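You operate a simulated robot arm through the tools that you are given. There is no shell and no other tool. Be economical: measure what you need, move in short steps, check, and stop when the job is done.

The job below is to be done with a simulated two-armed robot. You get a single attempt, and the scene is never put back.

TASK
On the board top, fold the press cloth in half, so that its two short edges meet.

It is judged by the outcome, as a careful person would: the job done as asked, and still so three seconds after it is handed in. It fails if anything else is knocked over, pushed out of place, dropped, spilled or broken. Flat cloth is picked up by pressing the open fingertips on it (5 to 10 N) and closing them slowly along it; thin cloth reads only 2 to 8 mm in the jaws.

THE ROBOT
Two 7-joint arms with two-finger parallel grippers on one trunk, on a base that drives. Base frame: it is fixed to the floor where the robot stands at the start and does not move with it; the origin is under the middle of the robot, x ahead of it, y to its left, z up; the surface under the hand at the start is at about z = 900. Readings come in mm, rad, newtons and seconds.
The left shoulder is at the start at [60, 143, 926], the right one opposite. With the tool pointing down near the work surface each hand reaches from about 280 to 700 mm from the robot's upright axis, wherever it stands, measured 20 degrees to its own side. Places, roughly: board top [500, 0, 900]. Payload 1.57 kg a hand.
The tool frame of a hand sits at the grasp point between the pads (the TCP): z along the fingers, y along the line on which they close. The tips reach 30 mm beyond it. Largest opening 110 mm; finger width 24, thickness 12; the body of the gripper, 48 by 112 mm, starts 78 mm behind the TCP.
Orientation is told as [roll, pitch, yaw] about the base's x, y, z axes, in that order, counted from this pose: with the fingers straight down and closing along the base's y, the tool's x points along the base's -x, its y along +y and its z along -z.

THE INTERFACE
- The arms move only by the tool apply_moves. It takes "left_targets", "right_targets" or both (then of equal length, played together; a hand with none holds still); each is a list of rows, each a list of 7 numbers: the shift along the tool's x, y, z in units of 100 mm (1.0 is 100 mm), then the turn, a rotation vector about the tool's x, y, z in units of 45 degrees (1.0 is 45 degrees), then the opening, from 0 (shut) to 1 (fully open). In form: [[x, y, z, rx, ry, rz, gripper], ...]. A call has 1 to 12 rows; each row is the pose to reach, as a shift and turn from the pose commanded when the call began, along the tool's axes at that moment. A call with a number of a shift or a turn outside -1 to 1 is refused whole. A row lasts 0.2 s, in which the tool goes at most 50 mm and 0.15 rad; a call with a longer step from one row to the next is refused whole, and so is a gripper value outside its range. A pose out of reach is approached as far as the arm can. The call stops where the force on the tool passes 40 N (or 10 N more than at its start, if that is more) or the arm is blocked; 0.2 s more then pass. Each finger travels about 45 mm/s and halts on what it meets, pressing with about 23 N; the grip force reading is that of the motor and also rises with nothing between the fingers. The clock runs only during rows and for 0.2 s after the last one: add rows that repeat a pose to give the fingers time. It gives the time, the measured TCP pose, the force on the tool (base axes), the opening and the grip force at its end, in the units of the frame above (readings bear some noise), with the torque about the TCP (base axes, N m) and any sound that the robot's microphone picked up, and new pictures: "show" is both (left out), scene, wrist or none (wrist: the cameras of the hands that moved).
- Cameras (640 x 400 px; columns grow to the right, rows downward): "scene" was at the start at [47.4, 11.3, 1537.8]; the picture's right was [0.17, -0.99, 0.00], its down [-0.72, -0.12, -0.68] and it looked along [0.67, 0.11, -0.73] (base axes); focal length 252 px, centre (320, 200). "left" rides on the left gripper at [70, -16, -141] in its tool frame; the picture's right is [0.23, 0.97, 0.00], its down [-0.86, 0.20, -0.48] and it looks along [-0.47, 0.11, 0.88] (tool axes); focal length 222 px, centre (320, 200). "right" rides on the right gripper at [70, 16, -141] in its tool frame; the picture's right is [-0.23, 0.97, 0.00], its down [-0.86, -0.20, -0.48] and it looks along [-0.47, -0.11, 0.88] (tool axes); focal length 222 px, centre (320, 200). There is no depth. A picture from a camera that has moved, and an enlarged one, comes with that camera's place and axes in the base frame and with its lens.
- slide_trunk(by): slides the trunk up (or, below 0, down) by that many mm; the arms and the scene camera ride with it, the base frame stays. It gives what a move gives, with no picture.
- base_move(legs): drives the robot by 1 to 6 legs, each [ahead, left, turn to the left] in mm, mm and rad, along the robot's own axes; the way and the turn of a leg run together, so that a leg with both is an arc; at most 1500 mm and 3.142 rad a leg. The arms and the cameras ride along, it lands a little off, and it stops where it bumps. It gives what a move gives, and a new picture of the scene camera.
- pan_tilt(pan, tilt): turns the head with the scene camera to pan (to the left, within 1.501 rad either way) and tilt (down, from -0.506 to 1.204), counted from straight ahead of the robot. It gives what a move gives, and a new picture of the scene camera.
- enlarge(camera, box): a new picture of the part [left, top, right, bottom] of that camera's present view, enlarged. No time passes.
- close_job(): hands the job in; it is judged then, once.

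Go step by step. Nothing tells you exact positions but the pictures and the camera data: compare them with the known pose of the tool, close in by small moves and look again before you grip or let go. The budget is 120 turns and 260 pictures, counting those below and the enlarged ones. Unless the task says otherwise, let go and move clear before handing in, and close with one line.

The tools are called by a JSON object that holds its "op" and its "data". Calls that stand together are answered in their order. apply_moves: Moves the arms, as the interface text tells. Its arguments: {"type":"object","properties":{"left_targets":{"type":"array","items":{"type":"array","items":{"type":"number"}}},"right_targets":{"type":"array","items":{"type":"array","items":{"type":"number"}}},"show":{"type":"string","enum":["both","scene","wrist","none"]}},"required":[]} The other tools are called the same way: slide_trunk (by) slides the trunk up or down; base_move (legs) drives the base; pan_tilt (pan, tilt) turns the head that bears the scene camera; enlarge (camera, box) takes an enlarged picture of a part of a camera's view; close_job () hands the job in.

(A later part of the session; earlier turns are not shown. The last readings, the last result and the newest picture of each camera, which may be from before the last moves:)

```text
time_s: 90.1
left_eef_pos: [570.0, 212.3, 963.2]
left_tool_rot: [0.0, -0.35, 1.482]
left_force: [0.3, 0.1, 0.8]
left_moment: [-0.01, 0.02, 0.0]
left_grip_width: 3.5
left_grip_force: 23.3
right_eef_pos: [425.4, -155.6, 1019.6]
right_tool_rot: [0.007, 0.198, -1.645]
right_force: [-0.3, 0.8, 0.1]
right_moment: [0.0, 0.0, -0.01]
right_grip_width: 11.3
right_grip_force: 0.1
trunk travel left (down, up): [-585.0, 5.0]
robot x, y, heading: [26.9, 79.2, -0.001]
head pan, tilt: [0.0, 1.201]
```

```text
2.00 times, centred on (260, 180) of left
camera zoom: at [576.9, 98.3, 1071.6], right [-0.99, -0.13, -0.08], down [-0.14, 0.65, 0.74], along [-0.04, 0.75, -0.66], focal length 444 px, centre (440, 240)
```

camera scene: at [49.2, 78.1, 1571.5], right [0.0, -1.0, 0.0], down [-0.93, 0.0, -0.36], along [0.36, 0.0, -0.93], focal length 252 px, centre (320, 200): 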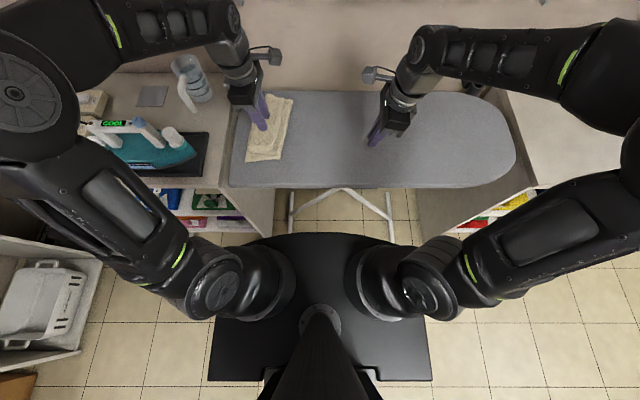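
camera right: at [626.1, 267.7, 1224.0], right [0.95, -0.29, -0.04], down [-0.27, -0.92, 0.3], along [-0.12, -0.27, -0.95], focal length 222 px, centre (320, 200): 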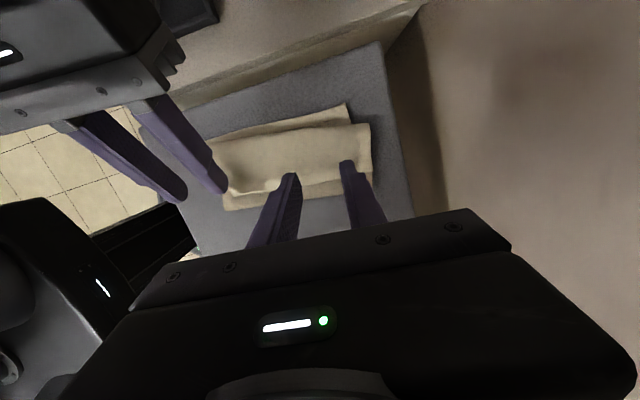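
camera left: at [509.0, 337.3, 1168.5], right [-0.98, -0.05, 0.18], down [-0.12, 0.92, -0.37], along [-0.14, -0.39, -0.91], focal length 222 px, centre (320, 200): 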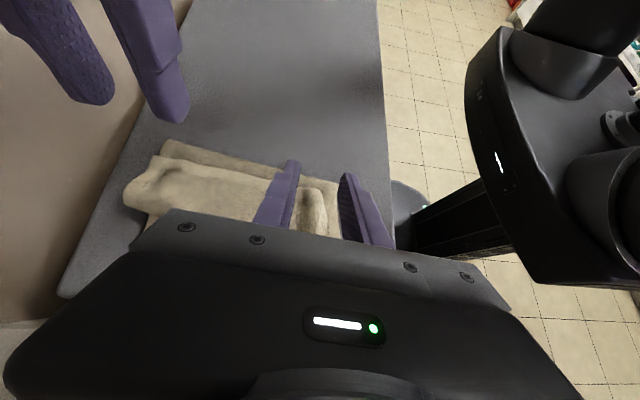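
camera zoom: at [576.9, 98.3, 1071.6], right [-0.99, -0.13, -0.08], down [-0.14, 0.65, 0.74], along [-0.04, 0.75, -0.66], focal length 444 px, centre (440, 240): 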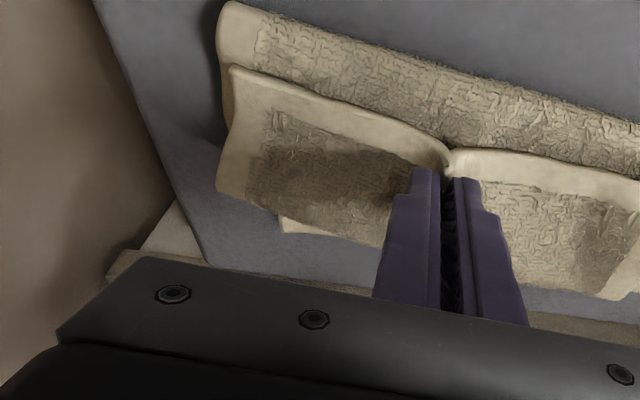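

Clean grip: only the hem edge, 3.5 mm. Now I'll lift and rotate the hem over, easing to x≈550 to keep clear of the measuring cup and iron.

{"op": "apply_moves", "data": {"left_targets": [[-0.08, 0.02, -0.12, 0, 0.12, 0, 0], [-0.17, 0.04, -0.22, 0, 0.28, 0, 0], [-0.27, 0.07, -0.3, 0, 0.45, 0, 0], [-0.37, 0.09, -0.34, 0, 0.63, 0, 0], [-0.47, 0.11, -0.36, 0, 0.81, 0, 0], [-0.56, 0.136, -0.37, 0, 1, 0, 0]], "show": "both"}}

```text
time_s: 91.5
left_eef_pos: [559.7, 252.5, 1016.6]
left_tool_rot: [0.0, 0.437, 1.481]
left_force: [-0.5, 0.2, -0.3]
left_moment: [0.0, 0.01, -0.04]
left_grip_width: 3.7
left_grip_force: 23.1
right_eef_pos: [425.8, -156.1, 1019.8]
right_tool_rot: [0.008, 0.199, -1.645]
right_force: [-0.1, 0.0, -0.8]
right_moment: [0.02, -0.02, 0.0]
right_grip_width: 10.8
right_grip_force: 0.1
trunk travel left (down, up): [-585.0, 5.0]
robot x, y, heading: [23.8, 80.6, 0.001]
head pan, tilt: [0.0, 1.201]
camera scene: at [49.6, 78.8, 1571.5], right [0.0, -1.0, 0.0], down [-0.93, 0.0, -0.36], along [0.36, 0.0, -0.93], focal length 252 px, centre (320, 200)
camera left: at [576.8, 249.8, 1174.0], right [-0.99, -0.12, 0.1], down [-0.11, 0.99, 0.07], along [-0.1, 0.06, -0.99], focal length 222 px, centre (320, 200)
```

scene: 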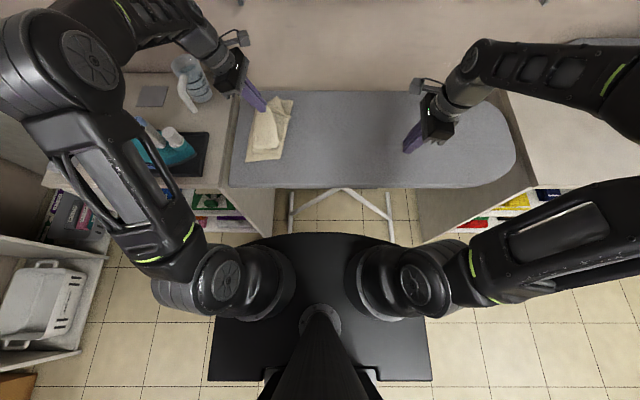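
left: 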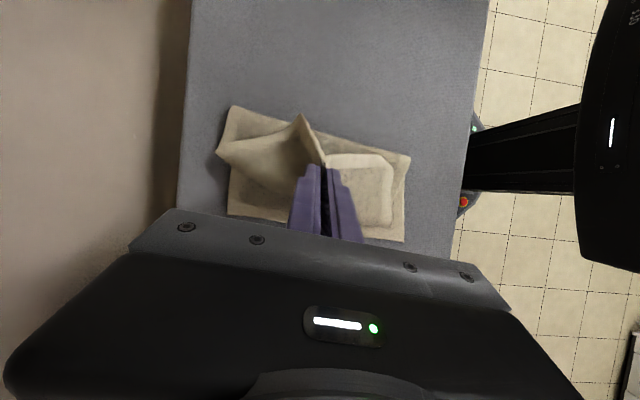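

{"op": "enlarge", "data": {"camera": "left", "box": [180, 70, 460, 245]}}

```text
2.29 times, centred on (320, 158) of left
camera zoom: at [576.8, 249.8, 1174.0], right [-0.99, -0.12, 0.1], down [-0.11, 0.99, 0.07], along [-0.1, 0.06, -0.99], focal length 508 px, centre (320, 297)
```

zoom: 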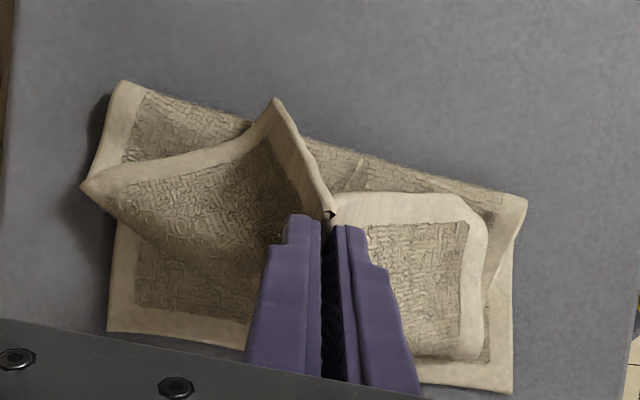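

{"op": "apply_moves", "data": {"left_targets": [[-0.1, 0.02, -0.03, 0, 0.16, 0, 0], [-0.21, 0.04, -0.03, 0, 0.32, 0, 0], [-0.32, 0.07, -0.02, 0, 0.48, 0, 0], [-0.43, 0.1, 0, 0, 0.65, 0, 0], [-0.54, 0.12, 0.03, 0, 0.82, 0, 0], [-0.637, 0.15, 0.056, 0, 1, 0, 0]], "show": "both"}}

{"op": "enlarge", "data": {"camera": "left", "box": [180, 70, 460, 245]}}

```text
time_s: 92.9
left_eef_pos: [550.0, 307.7, 986.5]
left_tool_rot: [0.007, 1.172, 1.489]
left_force: [0.3, -1.5, 0.2]
left_moment: [0.09, -0.01, 0.03]
left_grip_width: 3.8
left_grip_force: 23.1
left hand out of reach, approached as far as the arm can: row 6
right_eef_pos: [425.3, -156.7, 1019.6]
right_tool_rot: [0.007, 0.201, -1.644]
right_force: [0.2, -0.7, -1.1]
right_moment: [0.04, 0.03, -0.01]
right_grip_width: 11.0
right_grip_force: 0.0
trunk travel left (down, up): [-585.0, 5.0]
robot x, y, heading: [27.4, 78.4, -0.002]
head pan, tilt: [0.0, 1.201]
camera scene: at [49.4, 76.0, 1571.6], right [0.0, -1.0, 0.0], down [-0.93, 0.0, -0.36], along [0.36, 0.0, -0.93], focal length 252 px, centre (320, 200)
camera left: at [577.2, 409.4, 1105.3], right [-0.98, 0.0, 0.21], down [-0.13, 0.79, -0.6], along [-0.17, -0.61, -0.77], focal length 222 px, centre (320, 200)
```

scene: 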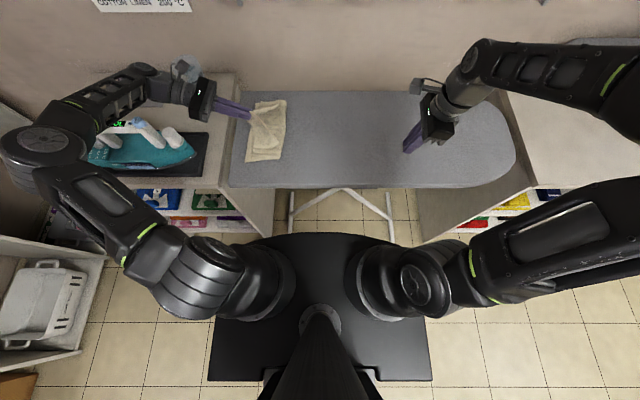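
left: 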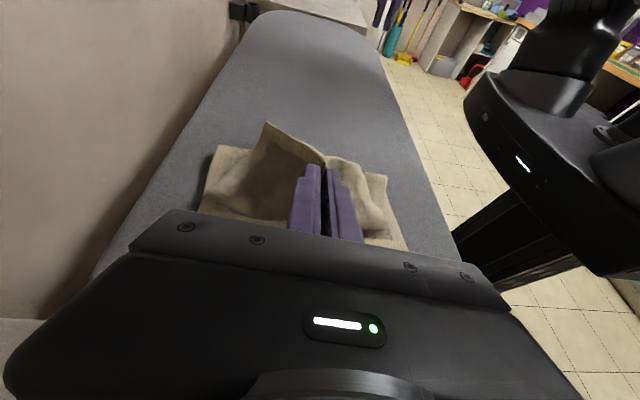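

```text
2.29 times, centred on (320, 158) of left
camera zoom: at [577.2, 409.4, 1105.3], right [-0.98, 0.0, 0.21], down [-0.13, 0.79, -0.6], along [-0.17, -0.61, -0.77], focal length 508 px, centre (320, 297)
```

zoom: 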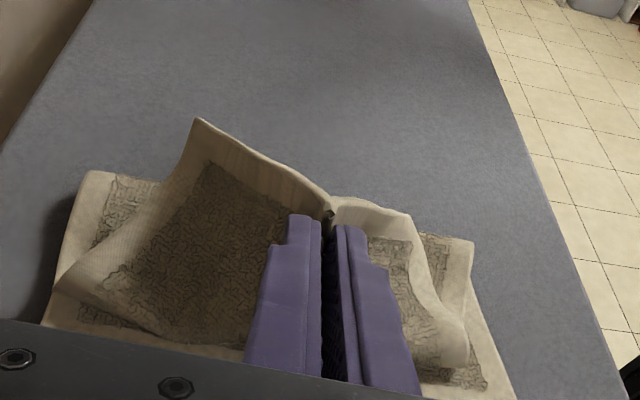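

The hem is now standing up, corners included. I'll lower it toward the left edge while easing the tilt so the forearm stays high above the iron.

{"op": "apply_moves", "data": {"left_targets": [[-0.08, 0, -0.05, 0, -0.08, 0, 0], [-0.17, 0.01, -0.08, 0, -0.16, 0, 0], [-0.26, 0.01, -0.08, 0, -0.25, 0, 0], [-0.36, 0.02, -0.08, 0, -0.33, 0, 0], [-0.463, 0.02, -0.075, 0, -0.41, 0, 0]], "show": "both"}}

{"op": "enlarge", "data": {"camera": "left", "box": [140, 70, 460, 270]}}

{"op": "enlarge", "data": {"camera": "scene", "box": [20, 40, 300, 215]}}

```text
time_s: 94.1
left_eef_pos: [550.4, 329.4, 945.4]
left_tool_rot: [0.0, 0.898, 1.48]
left_force: [-0.3, 0.0, 0.4]
left_moment: [-0.01, 0.02, -0.01]
left_grip_width: 3.7
left_grip_force: 23.3
left hand out of reach, approached as far as the arm can: row 1
right_eef_pos: [426.2, -156.8, 1020.0]
right_tool_rot: [0.007, 0.198, -1.643]
right_force: [0.4, -0.2, -0.1]
right_moment: [-0.04, 0.02, 0.0]
right_grip_width: 11.2
right_grip_force: 0.0
trunk travel left (down, up): [-585.0, 5.0]
robot x, y, heading: [27.7, 78.6, 0.002]
head pan, tilt: [0.0, 1.201]
camera scene: at [49.3, 77.6, 1571.5], right [0.0, -1.0, 0.0], down [-0.93, 0.0, -0.36], along [0.36, 0.0, -0.93], focal length 252 px, centre (320, 200)
camera left: at [573.9, 396.3, 1088.6], right [-0.98, -0.05, 0.18], down [-0.12, 0.92, -0.37], along [-0.14, -0.38, -0.91], focal length 222 px, centre (320, 200)
```

scene: 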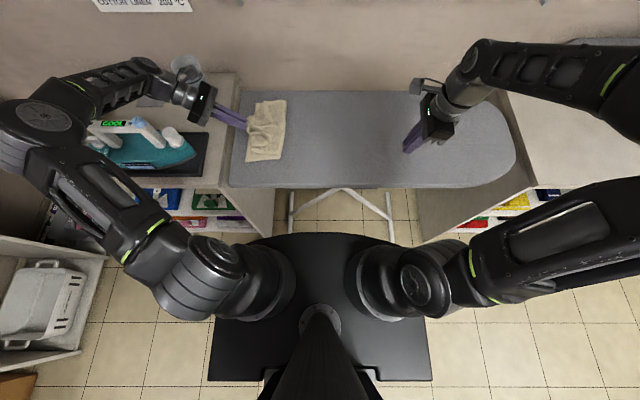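
left: 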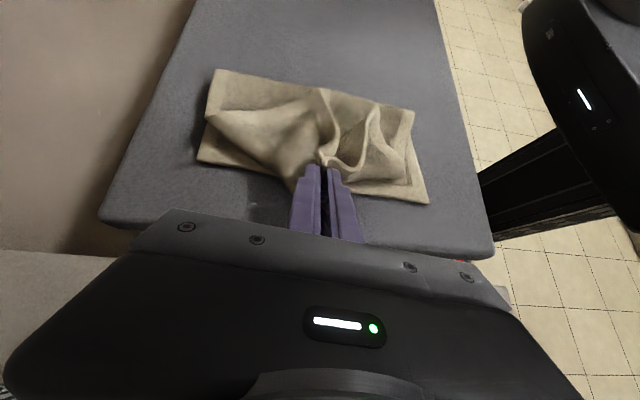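

```text
2.00 times, centred on (300, 170) of left
camera zoom: at [573.9, 396.3, 1088.6], right [-0.98, -0.05, 0.18], down [-0.12, 0.92, -0.37], along [-0.14, -0.38, -0.91], focal length 444 px, centre (360, 260)
```

zoom: 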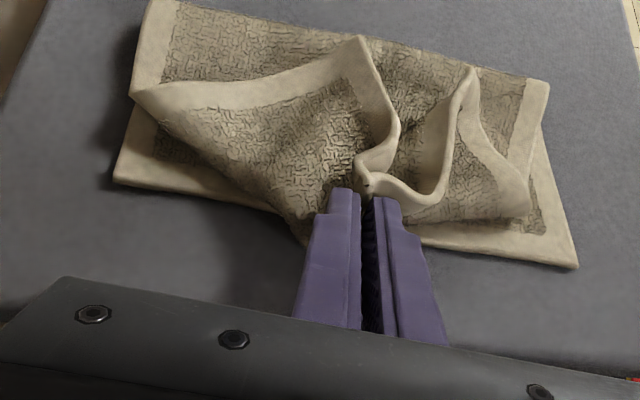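

```text
2.29 times, centred on (160, 128) of scene
camera zoom: at [49.3, 77.6, 1571.5], right [0.0, -1.0, 0.0], down [-0.93, 0.0, -0.36], along [0.36, 0.0, -0.93], focal length 577 px, centre (686, 366)
```

zoom: 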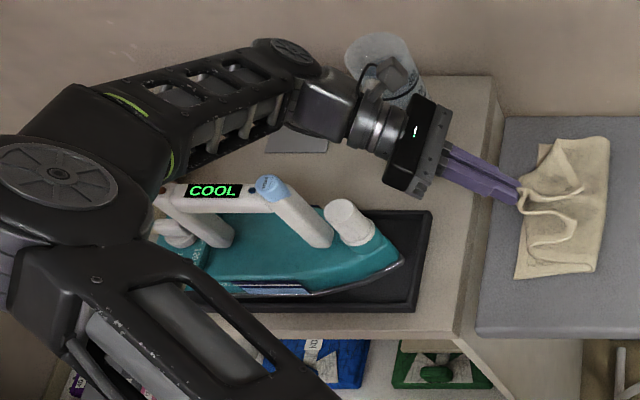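

The centre of the hem is now at the left edge. Both corners still lie folded back as dog-ears, the near one at about (500,220) and the far one at about (554,213). I'll keep the left hand holding the centre and bring the right hand in to turn the corners out.

{"op": "apply_moves", "data": {"right_targets": [[0.25, 0.1, 0, 0, 0, 0, 0.2], [0.5, 0.2, 0, 0, 0, 0, 0.2], [0.75, 0.3, 0, 0, 0, 0, 0.2], [1, 0.4, 0, 0, 0, 0, 0.2]], "show": "none"}}

{"op": "apply_moves", "data": {"right_targets": [[0.25, 0.1, -0.05, 0, 0, 0, 0.2], [0.5, 0.2, -0.1, 0, 0, 0, 0.2], [0.75, 0.3, -0.1, 0, 0, 0, 0.2], [1, 0.4, -0.1, 0, 0, 0, 0.2]], "show": "none"}}

{"op": "apply_moves", "data": {"right_targets": [[0.25, 0, 0, 0, 0.05, 0, 0.2], [0.5, 0, 0, 0, 0.1, 0, 0.2], [0.75, 0, 0, 0, 0.15, 0, 0.2], [0.9, 0, 0, 0, 0.2, 0, 0.2]], "show": "both"}}

{"op": "enlarge", "data": {"camera": "right", "box": [120, 0, 440, 200]}}

```text
time_s: 95.1
left_eef_pos: [550.6, 330.4, 946.7]
left_tool_rot: [0.0, 0.897, 1.481]
left_force: [0.0, -0.3, 0.2]
left_moment: [0.0, 0.02, 0.0]
left_grip_width: 3.7
left_grip_force: 23.1
right_eef_pos: [472.6, -61.7, 1039.0]
right_tool_rot: [0.006, 0.2, -1.644]
right_force: [-0.3, 0.3, -0.8]
right_moment: [0.01, 0.0, 0.03]
right_grip_width: 21.8
right_grip_force: 0.1
trunk travel left (down, up): [-585.0, 5.0]
robot x, y, heading: [19.2, 82.0, 0.006]
head pan, tilt: [0.0, 1.201]
```

```text
time_s: 96.1
left_eef_pos: [550.7, 330.5, 945.9]
left_tool_rot: [0.001, 0.899, 1.48]
left_force: [0.3, -0.2, -0.3]
left_moment: [-0.04, 0.05, -0.02]
left_grip_width: 3.7
left_grip_force: 22.9
right_eef_pos: [519.9, 32.9, 1068.7]
right_tool_rot: [0.007, 0.199, -1.644]
right_force: [-0.5, -0.3, 1.5]
right_moment: [-0.02, 0.01, -0.01]
right_grip_width: 22.1
right_grip_force: 0.1
trunk travel left (down, up): [-585.0, 5.0]
robot x, y, heading: [25.2, 81.3, 0.004]
head pan, tilt: [0.0, 1.201]
```

```text
time_s: 97.1
left_eef_pos: [551.4, 330.1, 947.5]
left_tool_rot: [0.001, 0.9, 1.483]
left_force: [0.0, -0.1, 0.4]
left_moment: [-0.01, 0.02, -0.04]
left_grip_width: 3.8
left_grip_force: 22.9
right_eef_pos: [526.4, 118.1, 1086.9]
right_tool_rot: [0.01, 0.357, -1.644]
right_force: [-0.4, 0.1, 1.1]
right_moment: [0.0, -0.01, 0.04]
right_grip_width: 22.0
right_grip_force: 0.1
trunk travel left (down, up): [-585.0, 5.0]
robot x, y, heading: [24.8, 77.1, 0.002]
head pan, tilt: [0.0, 1.201]
camera scene: at [49.3, 77.8, 1571.5], right [0.0, -1.0, 0.0], down [-0.93, 0.0, -0.36], along [0.36, 0.0, -0.93], focal length 252 px, centre (320, 200)
camera right: at [544.1, 133.3, 1244.1], right [0.96, -0.29, -0.07], down [-0.27, -0.95, 0.15], along [-0.11, -0.12, -0.99], focal length 222 px, centre (320, 200)
```

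scene: 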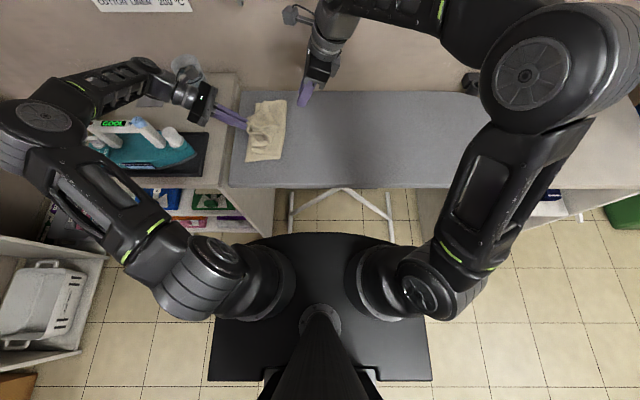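
right: 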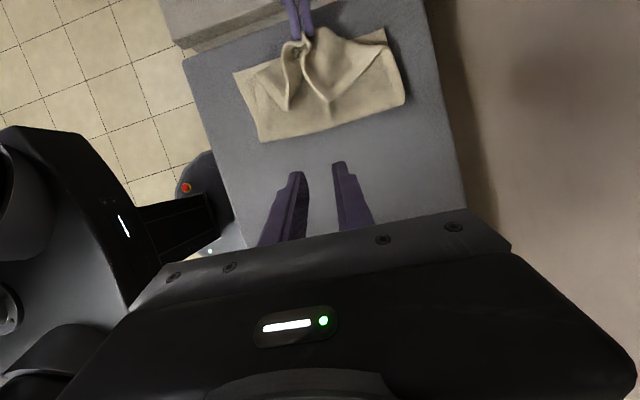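

```text
2.00 times, centred on (280, 100) of right
camera zoom: at [544.1, 133.3, 1244.1], right [0.96, -0.29, -0.07], down [-0.27, -0.95, 0.15], along [-0.11, -0.12, -0.99], focal length 444 px, centre (400, 400)
```

zoom: 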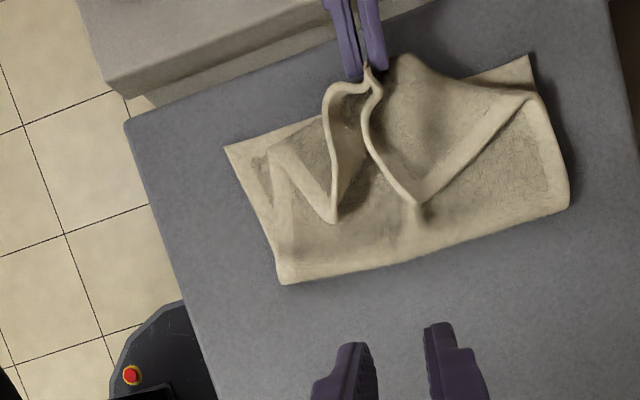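

A very clear view: the near corner is at about (499,229) and the far corner at about (557,221), both lying on top. I'll take the far corner first with the right hand.

{"op": "apply_moves", "data": {"right_targets": [[0.14, 0.06, 0.2, 0, 0.08, 0, 0.18], [0.28, 0.12, 0.42, 0, 0.16, 0, 0.18], [0.42, 0.18, 0.64, 0, 0.24, 0, 0.18], [0.56, 0.25, 0.848, 0, 0.31, 0, 0.18]], "show": "wrist"}}

{"op": "enlarge", "data": {"camera": "right", "box": [120, 40, 440, 240]}}

```text
time_s: 98.1
left_eef_pos: [550.8, 329.3, 945.4]
left_tool_rot: [-0.001, 0.899, 1.481]
left_force: [-0.5, 0.2, 0.3]
left_moment: [-0.06, 0.05, -0.04]
left_grip_width: 3.6
left_grip_force: 23.4
right_eef_pos: [559.9, 199.3, 1026.2]
right_tool_rot: [0.008, 0.6, -1.641]
right_force: [0.5, 0.5, 0.6]
right_moment: [0.0, 0.01, 0.03]
right_grip_width: 19.8
right_grip_force: 0.0
trunk travel left (down, up): [-585.0, 5.0]
robot x, y, heading: [24.6, 78.4, 0.0]
head pan, tilt: [0.0, 1.201]
camera right: at [574.3, 175.7, 1183.6], right [0.96, -0.26, -0.12], down [-0.27, -0.96, -0.09], along [-0.09, 0.12, -0.99], focal length 222 px, centre (320, 200)
```

right: 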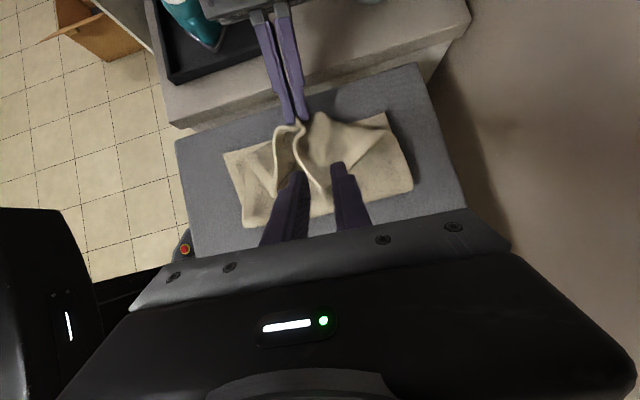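

```text
2.00 times, centred on (280, 140) of right
camera zoom: at [574.3, 175.7, 1183.6], right [0.96, -0.26, -0.12], down [-0.27, -0.96, -0.09], along [-0.09, 0.12, -0.99], focal length 444 px, centre (400, 320)
```

zoom: 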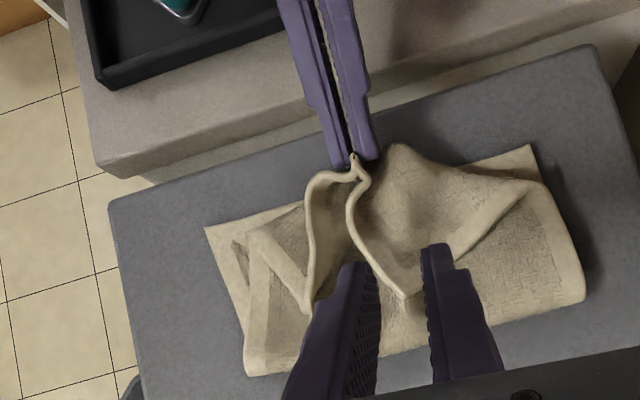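

{"op": "apply_moves", "data": {"right_targets": [[-0.07, -0.02, 0.19, 0, 0, 0, 0.18], [-0.14, -0.03, 0.38, 0, 0, 0, 0.18], [-0.21, -0.055, 0.56, 0, 0, 0, 0.18], [-0.25, -0.055, 0.71, 0, 0, 0, 0.18]], "show": "wrist"}}

{"op": "enlarge", "data": {"camera": "right", "box": [160, 60, 440, 235]}}

```text
time_s: 99.1
left_eef_pos: [551.2, 330.7, 946.5]
left_tool_rot: [0.001, 0.899, 1.483]
left_force: [0.5, -0.2, -0.2]
left_moment: [0.0, 0.02, -0.05]
left_grip_width: 3.7
left_grip_force: 22.6
right_eef_pos: [555.0, 219.2, 954.1]
right_tool_rot: [0.009, 0.6, -1.64]
right_force: [0.2, 0.4, -0.3]
right_moment: [0.01, -0.01, -0.03]
right_grip_width: 19.8
right_grip_force: 0.1
trunk travel left (down, up): [-585.0, 5.0]
robot x, y, heading: [23.1, 78.7, 0.001]
head pan, tilt: [0.0, 1.201]
camera right: at [569.8, 195.3, 1110.2], right [0.96, -0.26, -0.12], down [-0.27, -0.96, -0.09], along [-0.09, 0.12, -0.99], focal length 222 px, centre (320, 200)
```

right: 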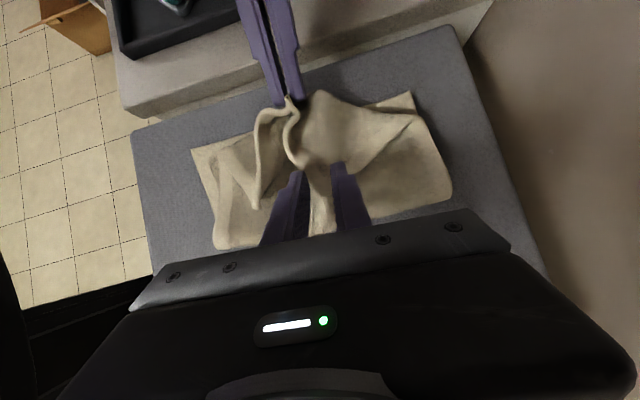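

```text
2.29 times, centred on (300, 148) of right
camera zoom: at [569.8, 195.3, 1110.2], right [0.96, -0.26, -0.12], down [-0.27, -0.96, -0.09], along [-0.09, 0.12, -0.99], focal length 508 px, centre (366, 320)
```

zoom: 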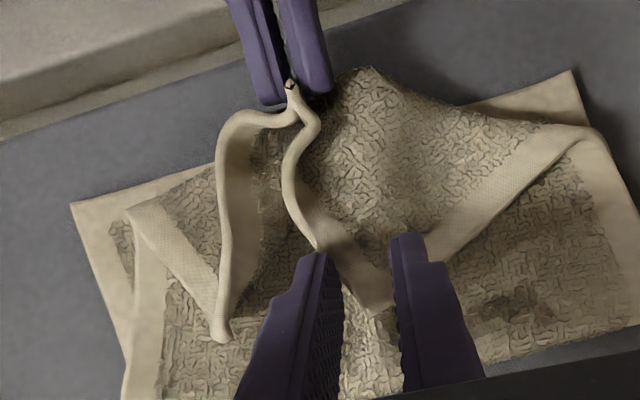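

The corner tip sits neatly between the fingers. I'll lower to contact and close.

{"op": "apply_moves", "data": {"right_targets": [[-0.03, 0, 0.04, 0, 0, 0, 0.18], [-0.055, 0, 0.08, 0, 0, 0, 0.18], [-0.062, 0, 0.092, 0, 0, 0, 0.18]], "show": "none"}}

```text
time_s: 99.9
left_eef_pos: [551.2, 329.9, 946.6]
left_tool_rot: [0.001, 0.899, 1.482]
left_force: [0.5, 0.3, 0.5]
left_moment: [-0.01, 0.01, -0.01]
left_grip_width: 3.9
left_grip_force: 22.9
right_eef_pos: [554.5, 219.4, 943.0]
right_tool_rot: [0.008, 0.601, -1.64]
right_force: [0.0, -0.5, 1.1]
right_moment: [0.02, -0.03, 0.01]
right_grip_width: 19.8
right_grip_force: 0.1
trunk travel left (down, up): [-585.0, 5.0]
robot x, y, heading: [24.6, 80.0, -0.005]
head pan, tilt: [0.0, 1.201]
```

{"op": "apply_moves", "data": {"right_targets": [[-0.015, 0, 0.022, 0, 0, 0, 0.18], [-0.022, 0, 0.033, 0, 0, 0, 0.18], [-0.022, 0, 0.033, 0, 0, 0, 0.15], [-0.022, 0, 0.033, 0, 0, 0, 0.12], [-0.022, 0, 0.033, 0, 0, 0, 0.09], [-0.022, 0, 0.033, 0, 0, 0, 0.06], [-0.022, 0, 0.033, 0, 0, 0, 0.03], [-0.022, 0, 0.033, 0, 0, 0, 0], [-0.022, 0, 0.033, 0, 0, 0, 0], [0.05, 0, -0.07, 0, 0, 0, 0], [0.15, 0, -0.2, 0, 0, 0, 0]], "show": "wrist"}}

{"op": "enlarge", "data": {"camera": "right", "box": [160, 60, 440, 235]}}

```text
time_s: 102.3
left_eef_pos: [550.5, 328.7, 946.5]
left_tool_rot: [0.0, 0.898, 1.482]
left_force: [0.2, -0.8, 0.5]
left_moment: [-0.05, 0.0, 0.03]
left_grip_width: 3.8
left_grip_force: 23.1
right_eef_pos: [553.9, 220.0, 967.0]
right_tool_rot: [0.006, 0.599, -1.641]
right_force: [-0.1, 0.4, -0.9]
right_moment: [-0.01, -0.02, 0.05]
right_grip_width: 5.9
right_grip_force: 23.6
trunk travel left (down, up): [-585.0, 5.0]
robot x, y, heading: [25.7, 80.2, 0.001]
head pan, tilt: [0.0, 1.201]
camera right: at [568.7, 196.7, 1123.7], right [0.96, -0.26, -0.12], down [-0.27, -0.96, -0.09], along [-0.09, 0.12, -0.99], focal length 222 px, centre (320, 200)
```

right: 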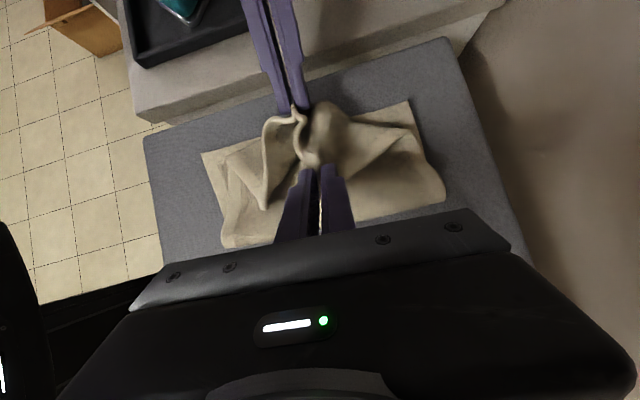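

```text
2.29 times, centred on (300, 148) of right
camera zoom: at [568.7, 196.7, 1123.7], right [0.96, -0.26, -0.12], down [-0.27, -0.96, -0.09], along [-0.09, 0.12, -0.99], focal length 508 px, centre (366, 320)
```

zoom: 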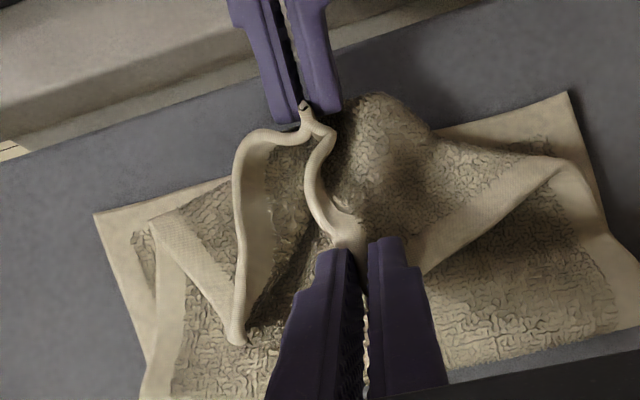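

Gripped. Now I'll lift the far corner and carry it outward.

{"op": "apply_moves", "data": {"right_targets": [[0.12, 0.05, -0.08, 0, -0.04, 0, 0], [0.24, 0.1, -0.13, 0, -0.08, 0, 0], [0.35, 0.18, -0.15, 0, -0.13, 0, 0], [0.45, 0.26, -0.155, 0, -0.17, 0, 0], [0.54, 0.34, -0.155, 0, -0.21, 0, 0], [0.627, 0.42, -0.153, 0, -0.255, 0, 0]], "show": "wrist"}}

{"op": "enlarge", "data": {"camera": "right", "box": [120, 60, 440, 260]}}

```text
time_s: 103.7
left_eef_pos: [552.0, 330.1, 946.2]
left_tool_rot: [-0.002, 0.898, 1.479]
left_force: [2.8, -2.1, 3.5]
left_moment: [-0.13, -0.05, 0.04]
left_grip_width: 3.8
left_grip_force: 22.2
right_eef_pos: [598.1, 260.3, 1016.7]
right_tool_rot: [0.005, 0.4, -1.64]
right_force: [-2.6, 3.0, -4.2]
right_moment: [0.06, 0.09, 0.03]
right_grip_width: 4.6
right_grip_force: 22.5
trunk travel left (down, up): [-585.0, 5.0]
robot x, y, heading: [22.7, 79.3, -0.002]
head pan, tilt: [0.0, 1.201]
camera right: at [616.5, 268.3, 1173.6], right [0.96, -0.28, -0.08], down [-0.27, -0.96, 0.11], along [-0.11, -0.08, -0.99], focal length 222 px, centre (320, 200)
```

right: 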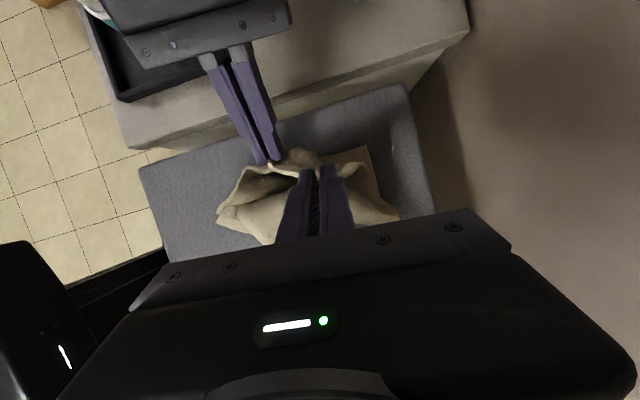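

```text
2.00 times, centred on (280, 160) of right
camera zoom: at [616.5, 268.3, 1173.6], right [0.96, -0.28, -0.08], down [-0.27, -0.96, 0.11], along [-0.11, -0.08, -0.99], focal length 444 px, centre (400, 280)
```

zoom: 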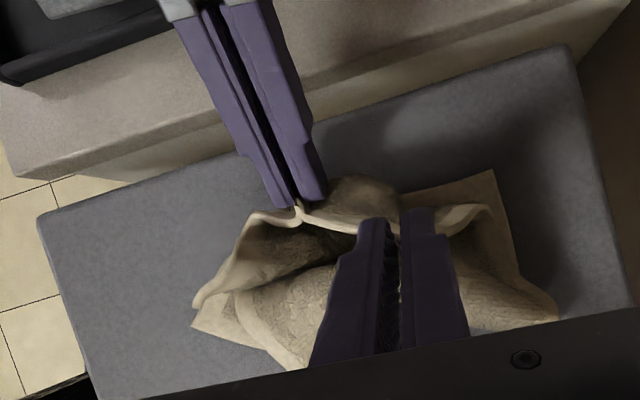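

{"op": "apply_moves", "data": {"right_targets": [[0.02, 0.1, 0.1, 0, 0.03, 0, 0], [0.02, 0.18, 0.22, 0, 0.06, 0, 0], [0.01, 0.26, 0.34, 0, 0.1, 0, 0], [0, 0.32, 0.45, 0, 0.127, 0, 0], [0, 0.355, 0.557, 0, 0.127, 0, 0]], "show": "wrist"}}

{"op": "enlarge", "data": {"camera": "right", "box": [120, 60, 440, 260]}}

{"op": "enlarge", "data": {"camera": "scene", "box": [180, 60, 340, 160]}}

```text
time_s: 104.9
left_eef_pos: [552.5, 330.3, 945.3]
left_tool_rot: [-0.007, 0.896, 1.482]
left_force: [19.9, -0.9, -0.1]
left_moment: [0.01, -0.22, 0.63]
left_grip_width: 4.2
left_grip_force: 22.3
right_eef_pos: [634.1, 280.1, 965.3]
right_tool_rot: [0.004, 0.501, -1.642]
right_force: [-19.3, 1.4, 0.1]
right_moment: [0.03, 0.63, 0.28]
right_grip_width: 5.7
right_grip_force: 23.4
trunk travel left (down, up): [-585.0, 5.0]
robot x, y, heading: [24.5, 78.4, 0.0]
head pan, tilt: [0.0, 1.201]
camera right: at [651.6, 271.9, 1123.2], right [0.96, -0.27, -0.11], down [-0.27, -0.96, 0.01], along [-0.1, 0.02, -0.99], focal length 222 px, centre (320, 200)
```

right: 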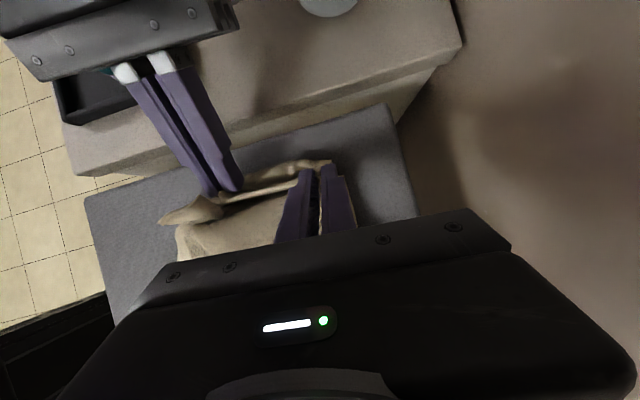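

```text
2.00 times, centred on (280, 160) of right
camera zoom: at [651.6, 271.9, 1123.2], right [0.96, -0.27, -0.11], down [-0.27, -0.96, 0.01], along [-0.1, 0.02, -0.99], focal length 444 px, centre (400, 280)
```

zoom: 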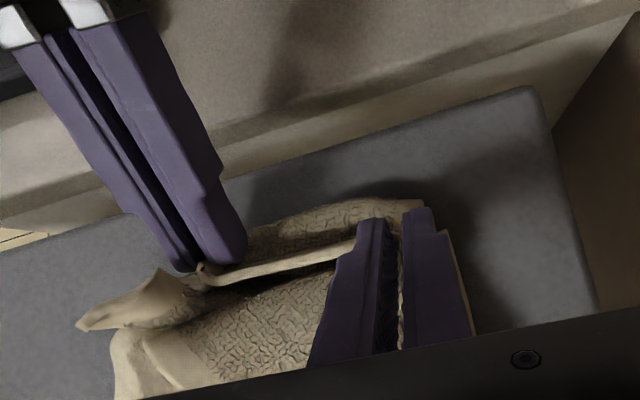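

```text
4.00 times, centred on (260, 110) of scene
camera zoom: at [49.7, 78.2, 1571.5], right [0.0, -1.0, 0.0], down [-0.93, 0.0, -0.36], along [0.36, 0.0, -0.93], focal length 1009 px, centre (560, 560)
```

zoom: 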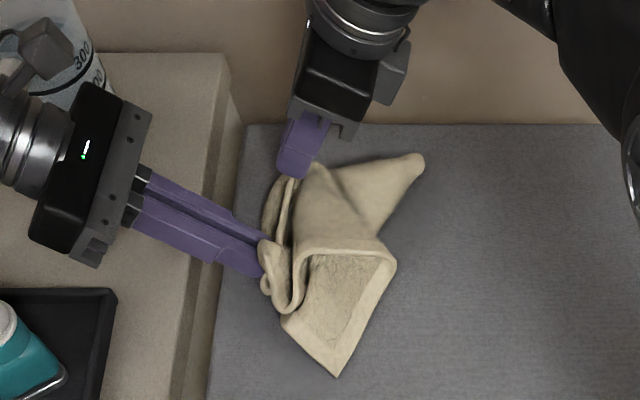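

The right hand caught more than one layer and the cloth is twisting under tension. I'll relax, set it down, release both hands and reassess.

{"op": "apply_moves", "data": {"left_targets": [[0, 0, 0, 0, 0, 0, 0], [0, 0, 0, 0, 0, 0, 0], [0, 0, 0, 0, 0, 0, 0], [0, 0, 0, 0, 0, 0, 0.1], [0, 0, 0, 0, 0, 0, 0.25], [0, 0, -0.05, 0, 0, 0, 0.25], [0.2, 0, -0.2, 0, 0, 0, 0.25], [0.5, 0, -0.3, 0, -0.1, 0, 0.25], [0.8, 0, -0.3, 0, -0.2, 0, 0.25]], "right_targets": [[-0.04, -0.1, 0.05, 0, 0, 0, 0], [-0.1, -0.2, 0.14, 0, 0, 0, 0], [-0.18, -0.22, 0.28, 0, 0, 0, 0], [-0.18, -0.22, 0.28, 0, 0, 0, 0.1], [-0.18, -0.22, 0.28, 0, 0, 0, 0.25], [-0.18, -0.22, 0.1, 0, 0, 0, 0.25], [-0.2, -0.22, -0.3, 0, 0, 0, 0.25], [-0.4, -0.22, -0.6, 0, 0, 0, 0.25], [-0.7, -0.22, -0.9, 0, 0, 0, 0.25]], "show": "scene"}}

{"op": "enlarge", "data": {"camera": "right", "box": [100, 0, 440, 213]}}

```text
time_s: 106.0
left_eef_pos: [552.6, 330.5, 946.3]
left_tool_rot: [0.001, 0.898, 1.481]
left_force: [-0.5, -1.1, 1.0]
left_moment: [0.0, 0.03, -0.01]
left_grip_width: 27.3
left_grip_force: 0.2
right_eef_pos: [621.8, 277.8, 940.8]
right_tool_rot: [0.034, 0.514, -1.638]
right_force: [7.1, -2.0, 16.6]
right_moment: [0.03, 0.04, 0.03]
right_grip_width: 21.2
right_grip_force: 0.1
trunk travel left (down, up): [-585.0, 5.0]
robot x, y, heading: [23.5, 78.2, 0.002]
head pan, tilt: [0.0, 1.201]
stopped in row 5 (right hand): the force on the tool passed its limit at 41 N (the readings are from after the stop); the commanded pose is now the measured one
camera scene: at [50.1, 77.8, 1571.2], right [0.0, -1.0, 0.0], down [-0.93, 0.0, -0.36], along [0.36, 0.0, -0.93], focal length 252 px, centre (320, 200)
```

scene: 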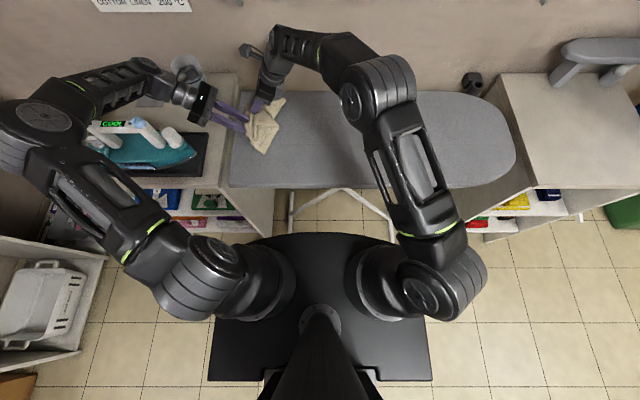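

```text
1.88 times, centred on (270, 106) of right
camera zoom: at [635.3, 268.3, 1100.1], right [0.96, -0.28, -0.08], down [-0.28, -0.96, -0.01], along [-0.08, 0.03, -1.0], focal length 417 px, centre (414, 376)
```

zoom: 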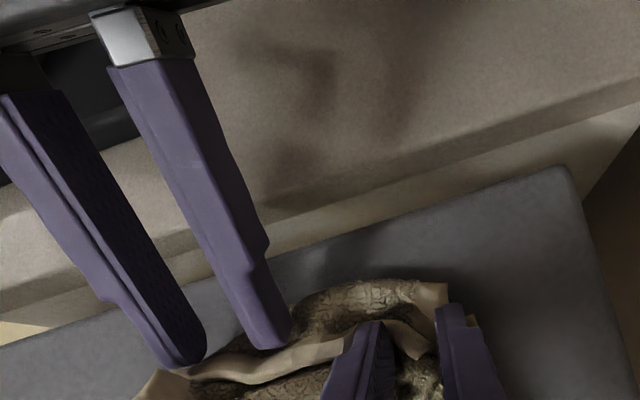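

Both are open. Retracting carefully.

{"op": "apply_moves", "data": {"left_targets": [[0, 0, -0.1, 0, 0, 0, 0.25], [0.2, 0, -0.2, 0, 0, 0, 0.25], [0.5, 0, -0.3, 0, -0.1, 0, 0.25], [0.8, 0, -0.3, 0, -0.2, 0, 0.25]], "right_targets": [[0.02, 0, -0.15, 0, 0, 0, 0.25], [0, 0, -0.45, 0, 0, 0, 0.25], [-0.2, 0, -0.75, 0, 0, 0, 0.25], [-0.6, 0, -1, 0, 0, 0, 0.25]], "show": "none"}}

{"op": "enlarge", "data": {"camera": "right", "box": [100, 0, 440, 213]}}

{"op": "enlarge", "data": {"camera": "scene", "box": [200, 60, 340, 148]}}

```text
time_s: 107.0
left_eef_pos: [547.0, 301.7, 1027.8]
left_tool_rot: [0.002, 0.74, 1.481]
left_force: [-0.3, -1.5, 1.0]
left_moment: [0.04, -0.04, -0.05]
left_grip_width: 27.5
left_grip_force: 0.0
right_eef_pos: [608.7, 177.5, 996.6]
right_tool_rot: [0.024, 0.509, -1.642]
right_force: [-0.4, -0.9, -0.3]
right_moment: [0.04, -0.01, -0.02]
right_grip_width: 27.5
right_grip_force: 0.0
trunk travel left (down, up): [-585.0, 5.0]
robot x, y, heading: [24.6, 76.9, -0.001]
head pan, tilt: [0.0, 1.201]
```

```text
1.88 times, centred on (270, 106) of right
camera zoom: at [622.4, 166.6, 1154.9], right [0.96, -0.28, -0.09], down [-0.28, -0.96, 0.0], along [-0.09, 0.03, -1.0], focal length 417 px, centre (414, 376)
```

zoom: 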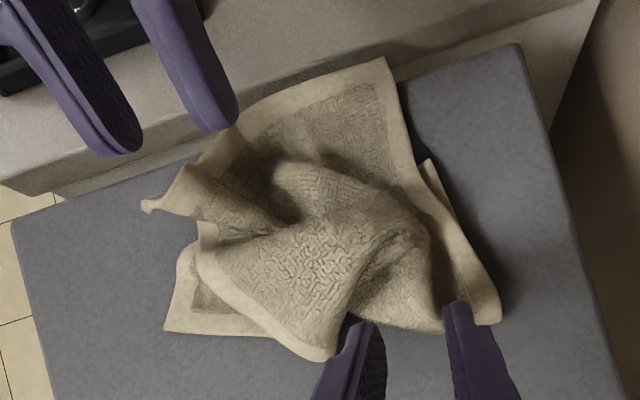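

```text
4.55 times, centred on (270, 104) of scene
camera zoom: at [48.8, 75.5, 1571.4], right [0.0, -1.0, 0.0], down [-0.93, 0.0, -0.36], along [0.36, 0.0, -0.93], focal length 1147 px, centre (547, 636)
```

zoom: 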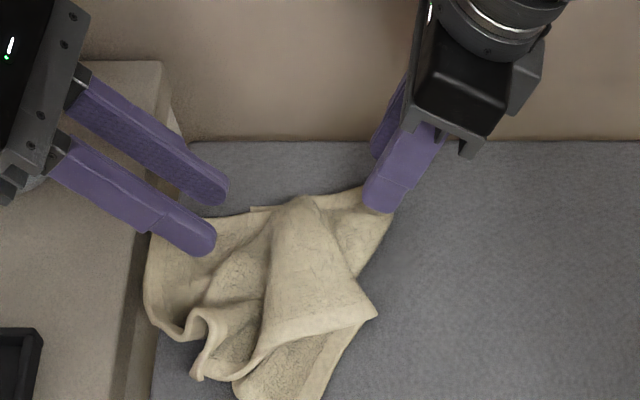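

I need a clean overview, so I'll raise the right hand for a higher view and pull the left clear.

{"op": "apply_moves", "data": {"left_targets": [[0.1, 0, -0.2, 0, -0.1, 0, 0.25], [0.1, 0.2, -0.45, 0, -0.2, 0, 0.25], [0.1, 0.45, -0.7, 0, -0.35, 0, 0.25], [0, 0.7, -0.8, 0, -0.5, 0, 0.25], [-0.2, 0.9, -0.8, 0, -0.6, 0, 0.25]], "right_targets": [[0, 0, -0.3, 0, 0, 0, 0.25], [0.1, -0.1, -0.6, 0, 0, 0, 0.25], [0.2, -0.3, -0.8, 0, 0, 0, 0.25], [0.4, -0.4, -0.9, 0, 0, 0, 0.25], [0.6, -0.4, -0.9, 0, 0, 0, 0.25]], "show": "none"}}

{"op": "enlarge", "data": {"camera": "right", "box": [140, 20, 460, 220]}}

```text
time_s: 108.2
left_eef_pos: [465.7, 379.8, 1072.0]
left_tool_rot: [0.001, 0.268, 1.481]
left_force: [0.2, -0.6, 0.5]
left_moment: [-0.02, 0.0, -0.01]
left_grip_width: 27.5
left_grip_force: 0.0
right_eef_pos: [567.1, 190.2, 1104.9]
right_tool_rot: [0.023, 0.509, -1.639]
right_force: [0.7, -0.4, -0.2]
right_moment: [0.0, -0.03, 0.0]
right_grip_width: 27.7
right_grip_force: 0.0
trunk travel left (down, up): [-585.0, 5.0]
robot x, y, heading: [22.2, 78.2, -0.005]
head pan, tilt: [0.0, 1.201]
```

```text
2.00 times, centred on (300, 120) of right
camera zoom: at [581.6, 180.7, 1262.7], right [0.96, -0.28, -0.09], down [-0.28, -0.96, 0.0], along [-0.09, 0.03, -1.0], focal length 444 px, centre (360, 360)
```

zoom: 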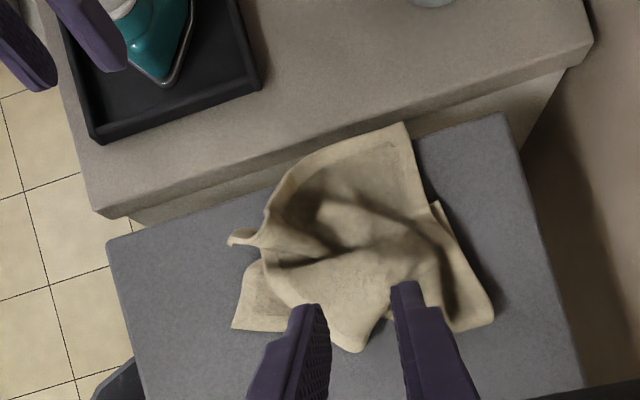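

Interesting: the hem has flipped outward on the far side, but the near side is skewed. Cleanest is to unfold and restart with a better grip. I'll have the left hand take the hem near (545,338), with the right moving out of the way.

{"op": "apply_moves", "data": {"left_targets": [[0.0, -0.2, 0.1, 0, 0.05, 0, 0.25], [0.0, -0.4, 0.3, 0, 0.1, 0, 0.25], [0.03, -0.6, 0.5, 0, 0.17, 0, 0.25], [0.05, -0.75, 0.75, 0, 0.23, 0, 0.25], [0.068, -0.824, 0.97, 0, 0.295, 0, 0.25]], "right_targets": [[-0.1, 0, -0.2, 0, 0, 0, 0.25], [-0.3, -0.1, -0.3, 0, 0, 0, 0.25], [-0.5, -0.25, -0.4, 0, 0, 0, 0.25], [-0.7, -0.4, -0.5, 0, 0, 0, 0.25], [-0.9, -0.5, -0.5, 0, 0, 0, 0.25]], "show": "none"}}

{"op": "apply_moves", "data": {"right_targets": [[-0.25, -0.2, -0.1, 0, -0.1, 0, 0.25], [-0.5, -0.4, -0.25, 0, -0.2, 0, 0.25], [-0.75, -0.6, -0.4, 0, -0.3, 0, 0.25], [-0.95, -0.8, -0.5, 0, -0.4, 0, 0.25]], "show": "none"}}

{"op": "apply_moves", "data": {"right_targets": [[-0.25, 0, -0.1, 0, 0, 0, 0.25], [-0.5, 0, -0.1, 0, 0, 0, 0.25], [-0.75, 0, -0.1, 0, 0, 0, 0.25], [-1, 0, -0.1, 0, 0, 0, 0.25]], "show": "scene"}}

{"op": "enlarge", "data": {"camera": "left", "box": [120, 60, 440, 260]}}

```text
time_s: 109.4
left_eef_pos: [544.4, 340.7, 981.4]
left_tool_rot: [0.003, 0.503, 1.478]
left_force: [0.0, -0.1, 0.0]
left_moment: [0.04, -0.01, -0.02]
left_grip_width: 27.2
left_grip_force: 0.1
right_eef_pos: [510.9, 91.1, 1101.5]
right_tool_rot: [0.023, 0.512, -1.64]
right_force: [0.3, -0.1, 0.4]
right_moment: [0.0, 0.03, 0.0]
right_grip_width: 27.3
right_grip_force: 0.0
trunk travel left (down, up): [-585.0, 5.0]
robot x, y, heading: [23.2, 81.5, -0.002]
head pan, tilt: [0.0, 1.201]
```

```text
time_s: 110.4
left_eef_pos: [543.6, 342.2, 981.8]
left_tool_rot: [0.002, 0.501, 1.48]
left_force: [-0.3, -0.1, 0.2]
left_moment: [0.0, -0.03, 0.0]
left_grip_width: 27.5
left_grip_force: 0.1
right_eef_pos: [420.9, -10.2, 1098.5]
right_tool_rot: [0.023, 0.193, -1.646]
right_force: [-0.4, -0.2, -0.7]
right_moment: [-0.02, 0.01, 0.01]
right_grip_width: 27.6
right_grip_force: 0.0
trunk travel left (down, up): [-585.0, 5.0]
robot x, y, heading: [23.8, 77.5, 0.003]
head pan, tilt: [0.0, 1.201]
```

```text
time_s: 111.4
left_eef_pos: [543.8, 340.8, 982.1]
left_tool_rot: [0.001, 0.502, 1.482]
left_force: [0.3, 0.0, 0.1]
left_moment: [0.0, -0.01, 0.01]
left_grip_width: 27.4
left_grip_force: 0.0
right_eef_pos: [413.7, -110.5, 1088.7]
right_tool_rot: [0.021, 0.194, -1.649]
right_force: [-0.4, 0.3, -0.5]
right_moment: [-0.01, 0.03, 0.04]
right_grip_width: 27.7
right_grip_force: 0.0
trunk travel left (down, up): [-585.0, 5.0]
robot x, y, heading: [22.0, 79.8, 0.001]
head pan, tilt: [0.0, 1.201]
camera scene: at [49.5, 77.6, 1571.5], right [0.0, -1.0, 0.0], down [-0.93, 0.0, -0.36], along [0.36, 0.0, -0.93], focal length 252 px, centre (320, 200)
```

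scene: 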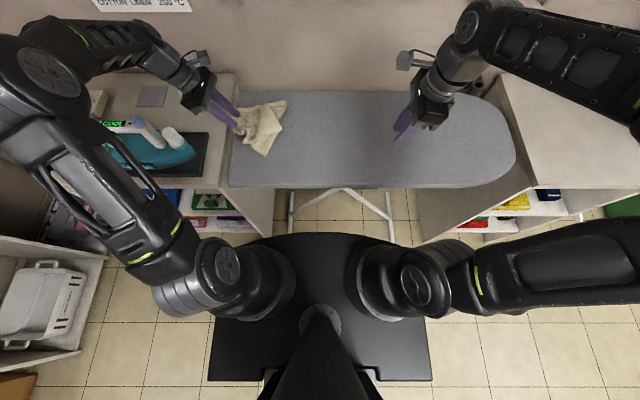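

```text
2.00 times, centred on (280, 160) of left
camera zoom: at [561.8, 347.3, 1138.5], right [-0.99, -0.11, 0.11], down [-0.11, 0.99, 0.01], along [-0.11, 0.0, -0.99], focal length 444 px, centre (400, 280)
```

zoom: 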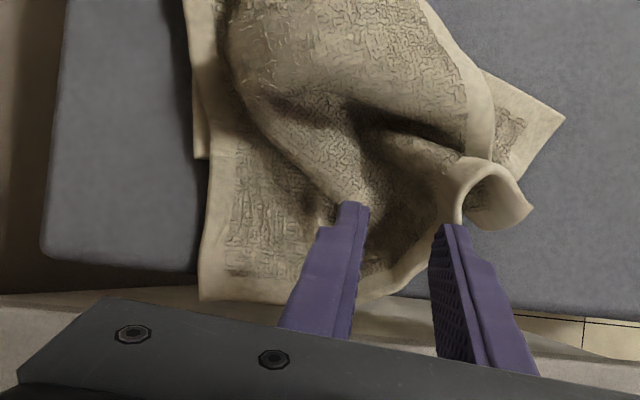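

{"op": "apply_moves", "data": {"left_targets": [[-0.06, 0, 0.11, 0, 0, 0, 0.25], [-0.12, 0, 0.22, 0, 0, 0, 0.25], [-0.18, 0, 0.33, 0, 0, 0, 0.25], [-0.19, 0, 0.35, 0, 0, 0, 0.25]], "show": "none"}}

```text
time_s: 112.4
left_eef_pos: [544.7, 341.0, 939.9]
left_tool_rot: [0.003, 0.501, 1.48]
left_force: [-0.1, 0.2, -0.5]
left_moment: [0.01, -0.01, 0.03]
left_grip_width: 27.4
left_grip_force: 0.2
right_eef_pos: [414.3, -110.4, 1089.5]
right_tool_rot: [0.019, 0.196, -1.647]
right_force: [-0.3, -0.6, -0.4]
right_moment: [0.01, 0.01, 0.0]
right_grip_width: 27.3
right_grip_force: 0.0
trunk travel left (down, up): [-585.0, 5.0]
robot x, y, heading: [22.5, 83.3, -0.0]
head pan, tilt: [0.0, 1.201]
```

{"op": "apply_moves", "data": {"left_targets": [[-0.01, 0, 0.018, 0, 0, 0, 0.25], [-0.02, 0, 0.036, 0, 0, 0, 0.25], [-0.02, 0, 0.036, 0, 0, 0, 0.25]], "show": "none"}}

```text
time_s: 113.2
left_eef_pos: [544.4, 340.4, 936.6]
left_tool_rot: [0.003, 0.5, 1.479]
left_force: [0.1, -0.6, 0.2]
left_moment: [-0.04, -0.02, 0.01]
left_grip_width: 27.6
left_grip_force: 0.0
right_eef_pos: [414.0, -109.8, 1088.9]
right_tool_rot: [0.019, 0.196, -1.648]
right_force: [0.5, -0.2, -0.7]
right_moment: [0.01, 0.01, 0.01]
right_grip_width: 27.7
right_grip_force: 0.0
trunk travel left (down, up): [-585.0, 5.0]
robot x, y, heading: [24.1, 84.2, -0.0]
head pan, tilt: [0.0, 1.201]
```

{"op": "apply_moves", "data": {"left_targets": [[-0.015, 0, 0.026, 0, 0, 0, 0.25], [-0.022, 0, 0.04, 0, 0, 0, 0.25], [-0.022, 0, 0.04, 0, 0, 0, 0.25]], "show": "none"}}

```text
time_s: 114.0
left_eef_pos: [543.5, 340.3, 934.0]
left_tool_rot: [-0.002, 0.501, 1.48]
left_force: [-0.8, 2.6, 18.4]
left_moment: [0.02, 0.03, -0.04]
left_grip_width: 27.7
left_grip_force: 0.1
right_eef_pos: [413.3, -108.9, 1090.4]
right_tool_rot: [0.022, 0.195, -1.649]
right_force: [-0.7, 0.1, 0.3]
right_moment: [0.03, 0.04, 0.01]
right_grip_width: 27.4
right_grip_force: 0.1
trunk travel left (down, up): [-585.0, 5.0]
robot x, y, heading: [27.1, 81.1, -0.0]
head pan, tilt: [0.0, 1.201]
```

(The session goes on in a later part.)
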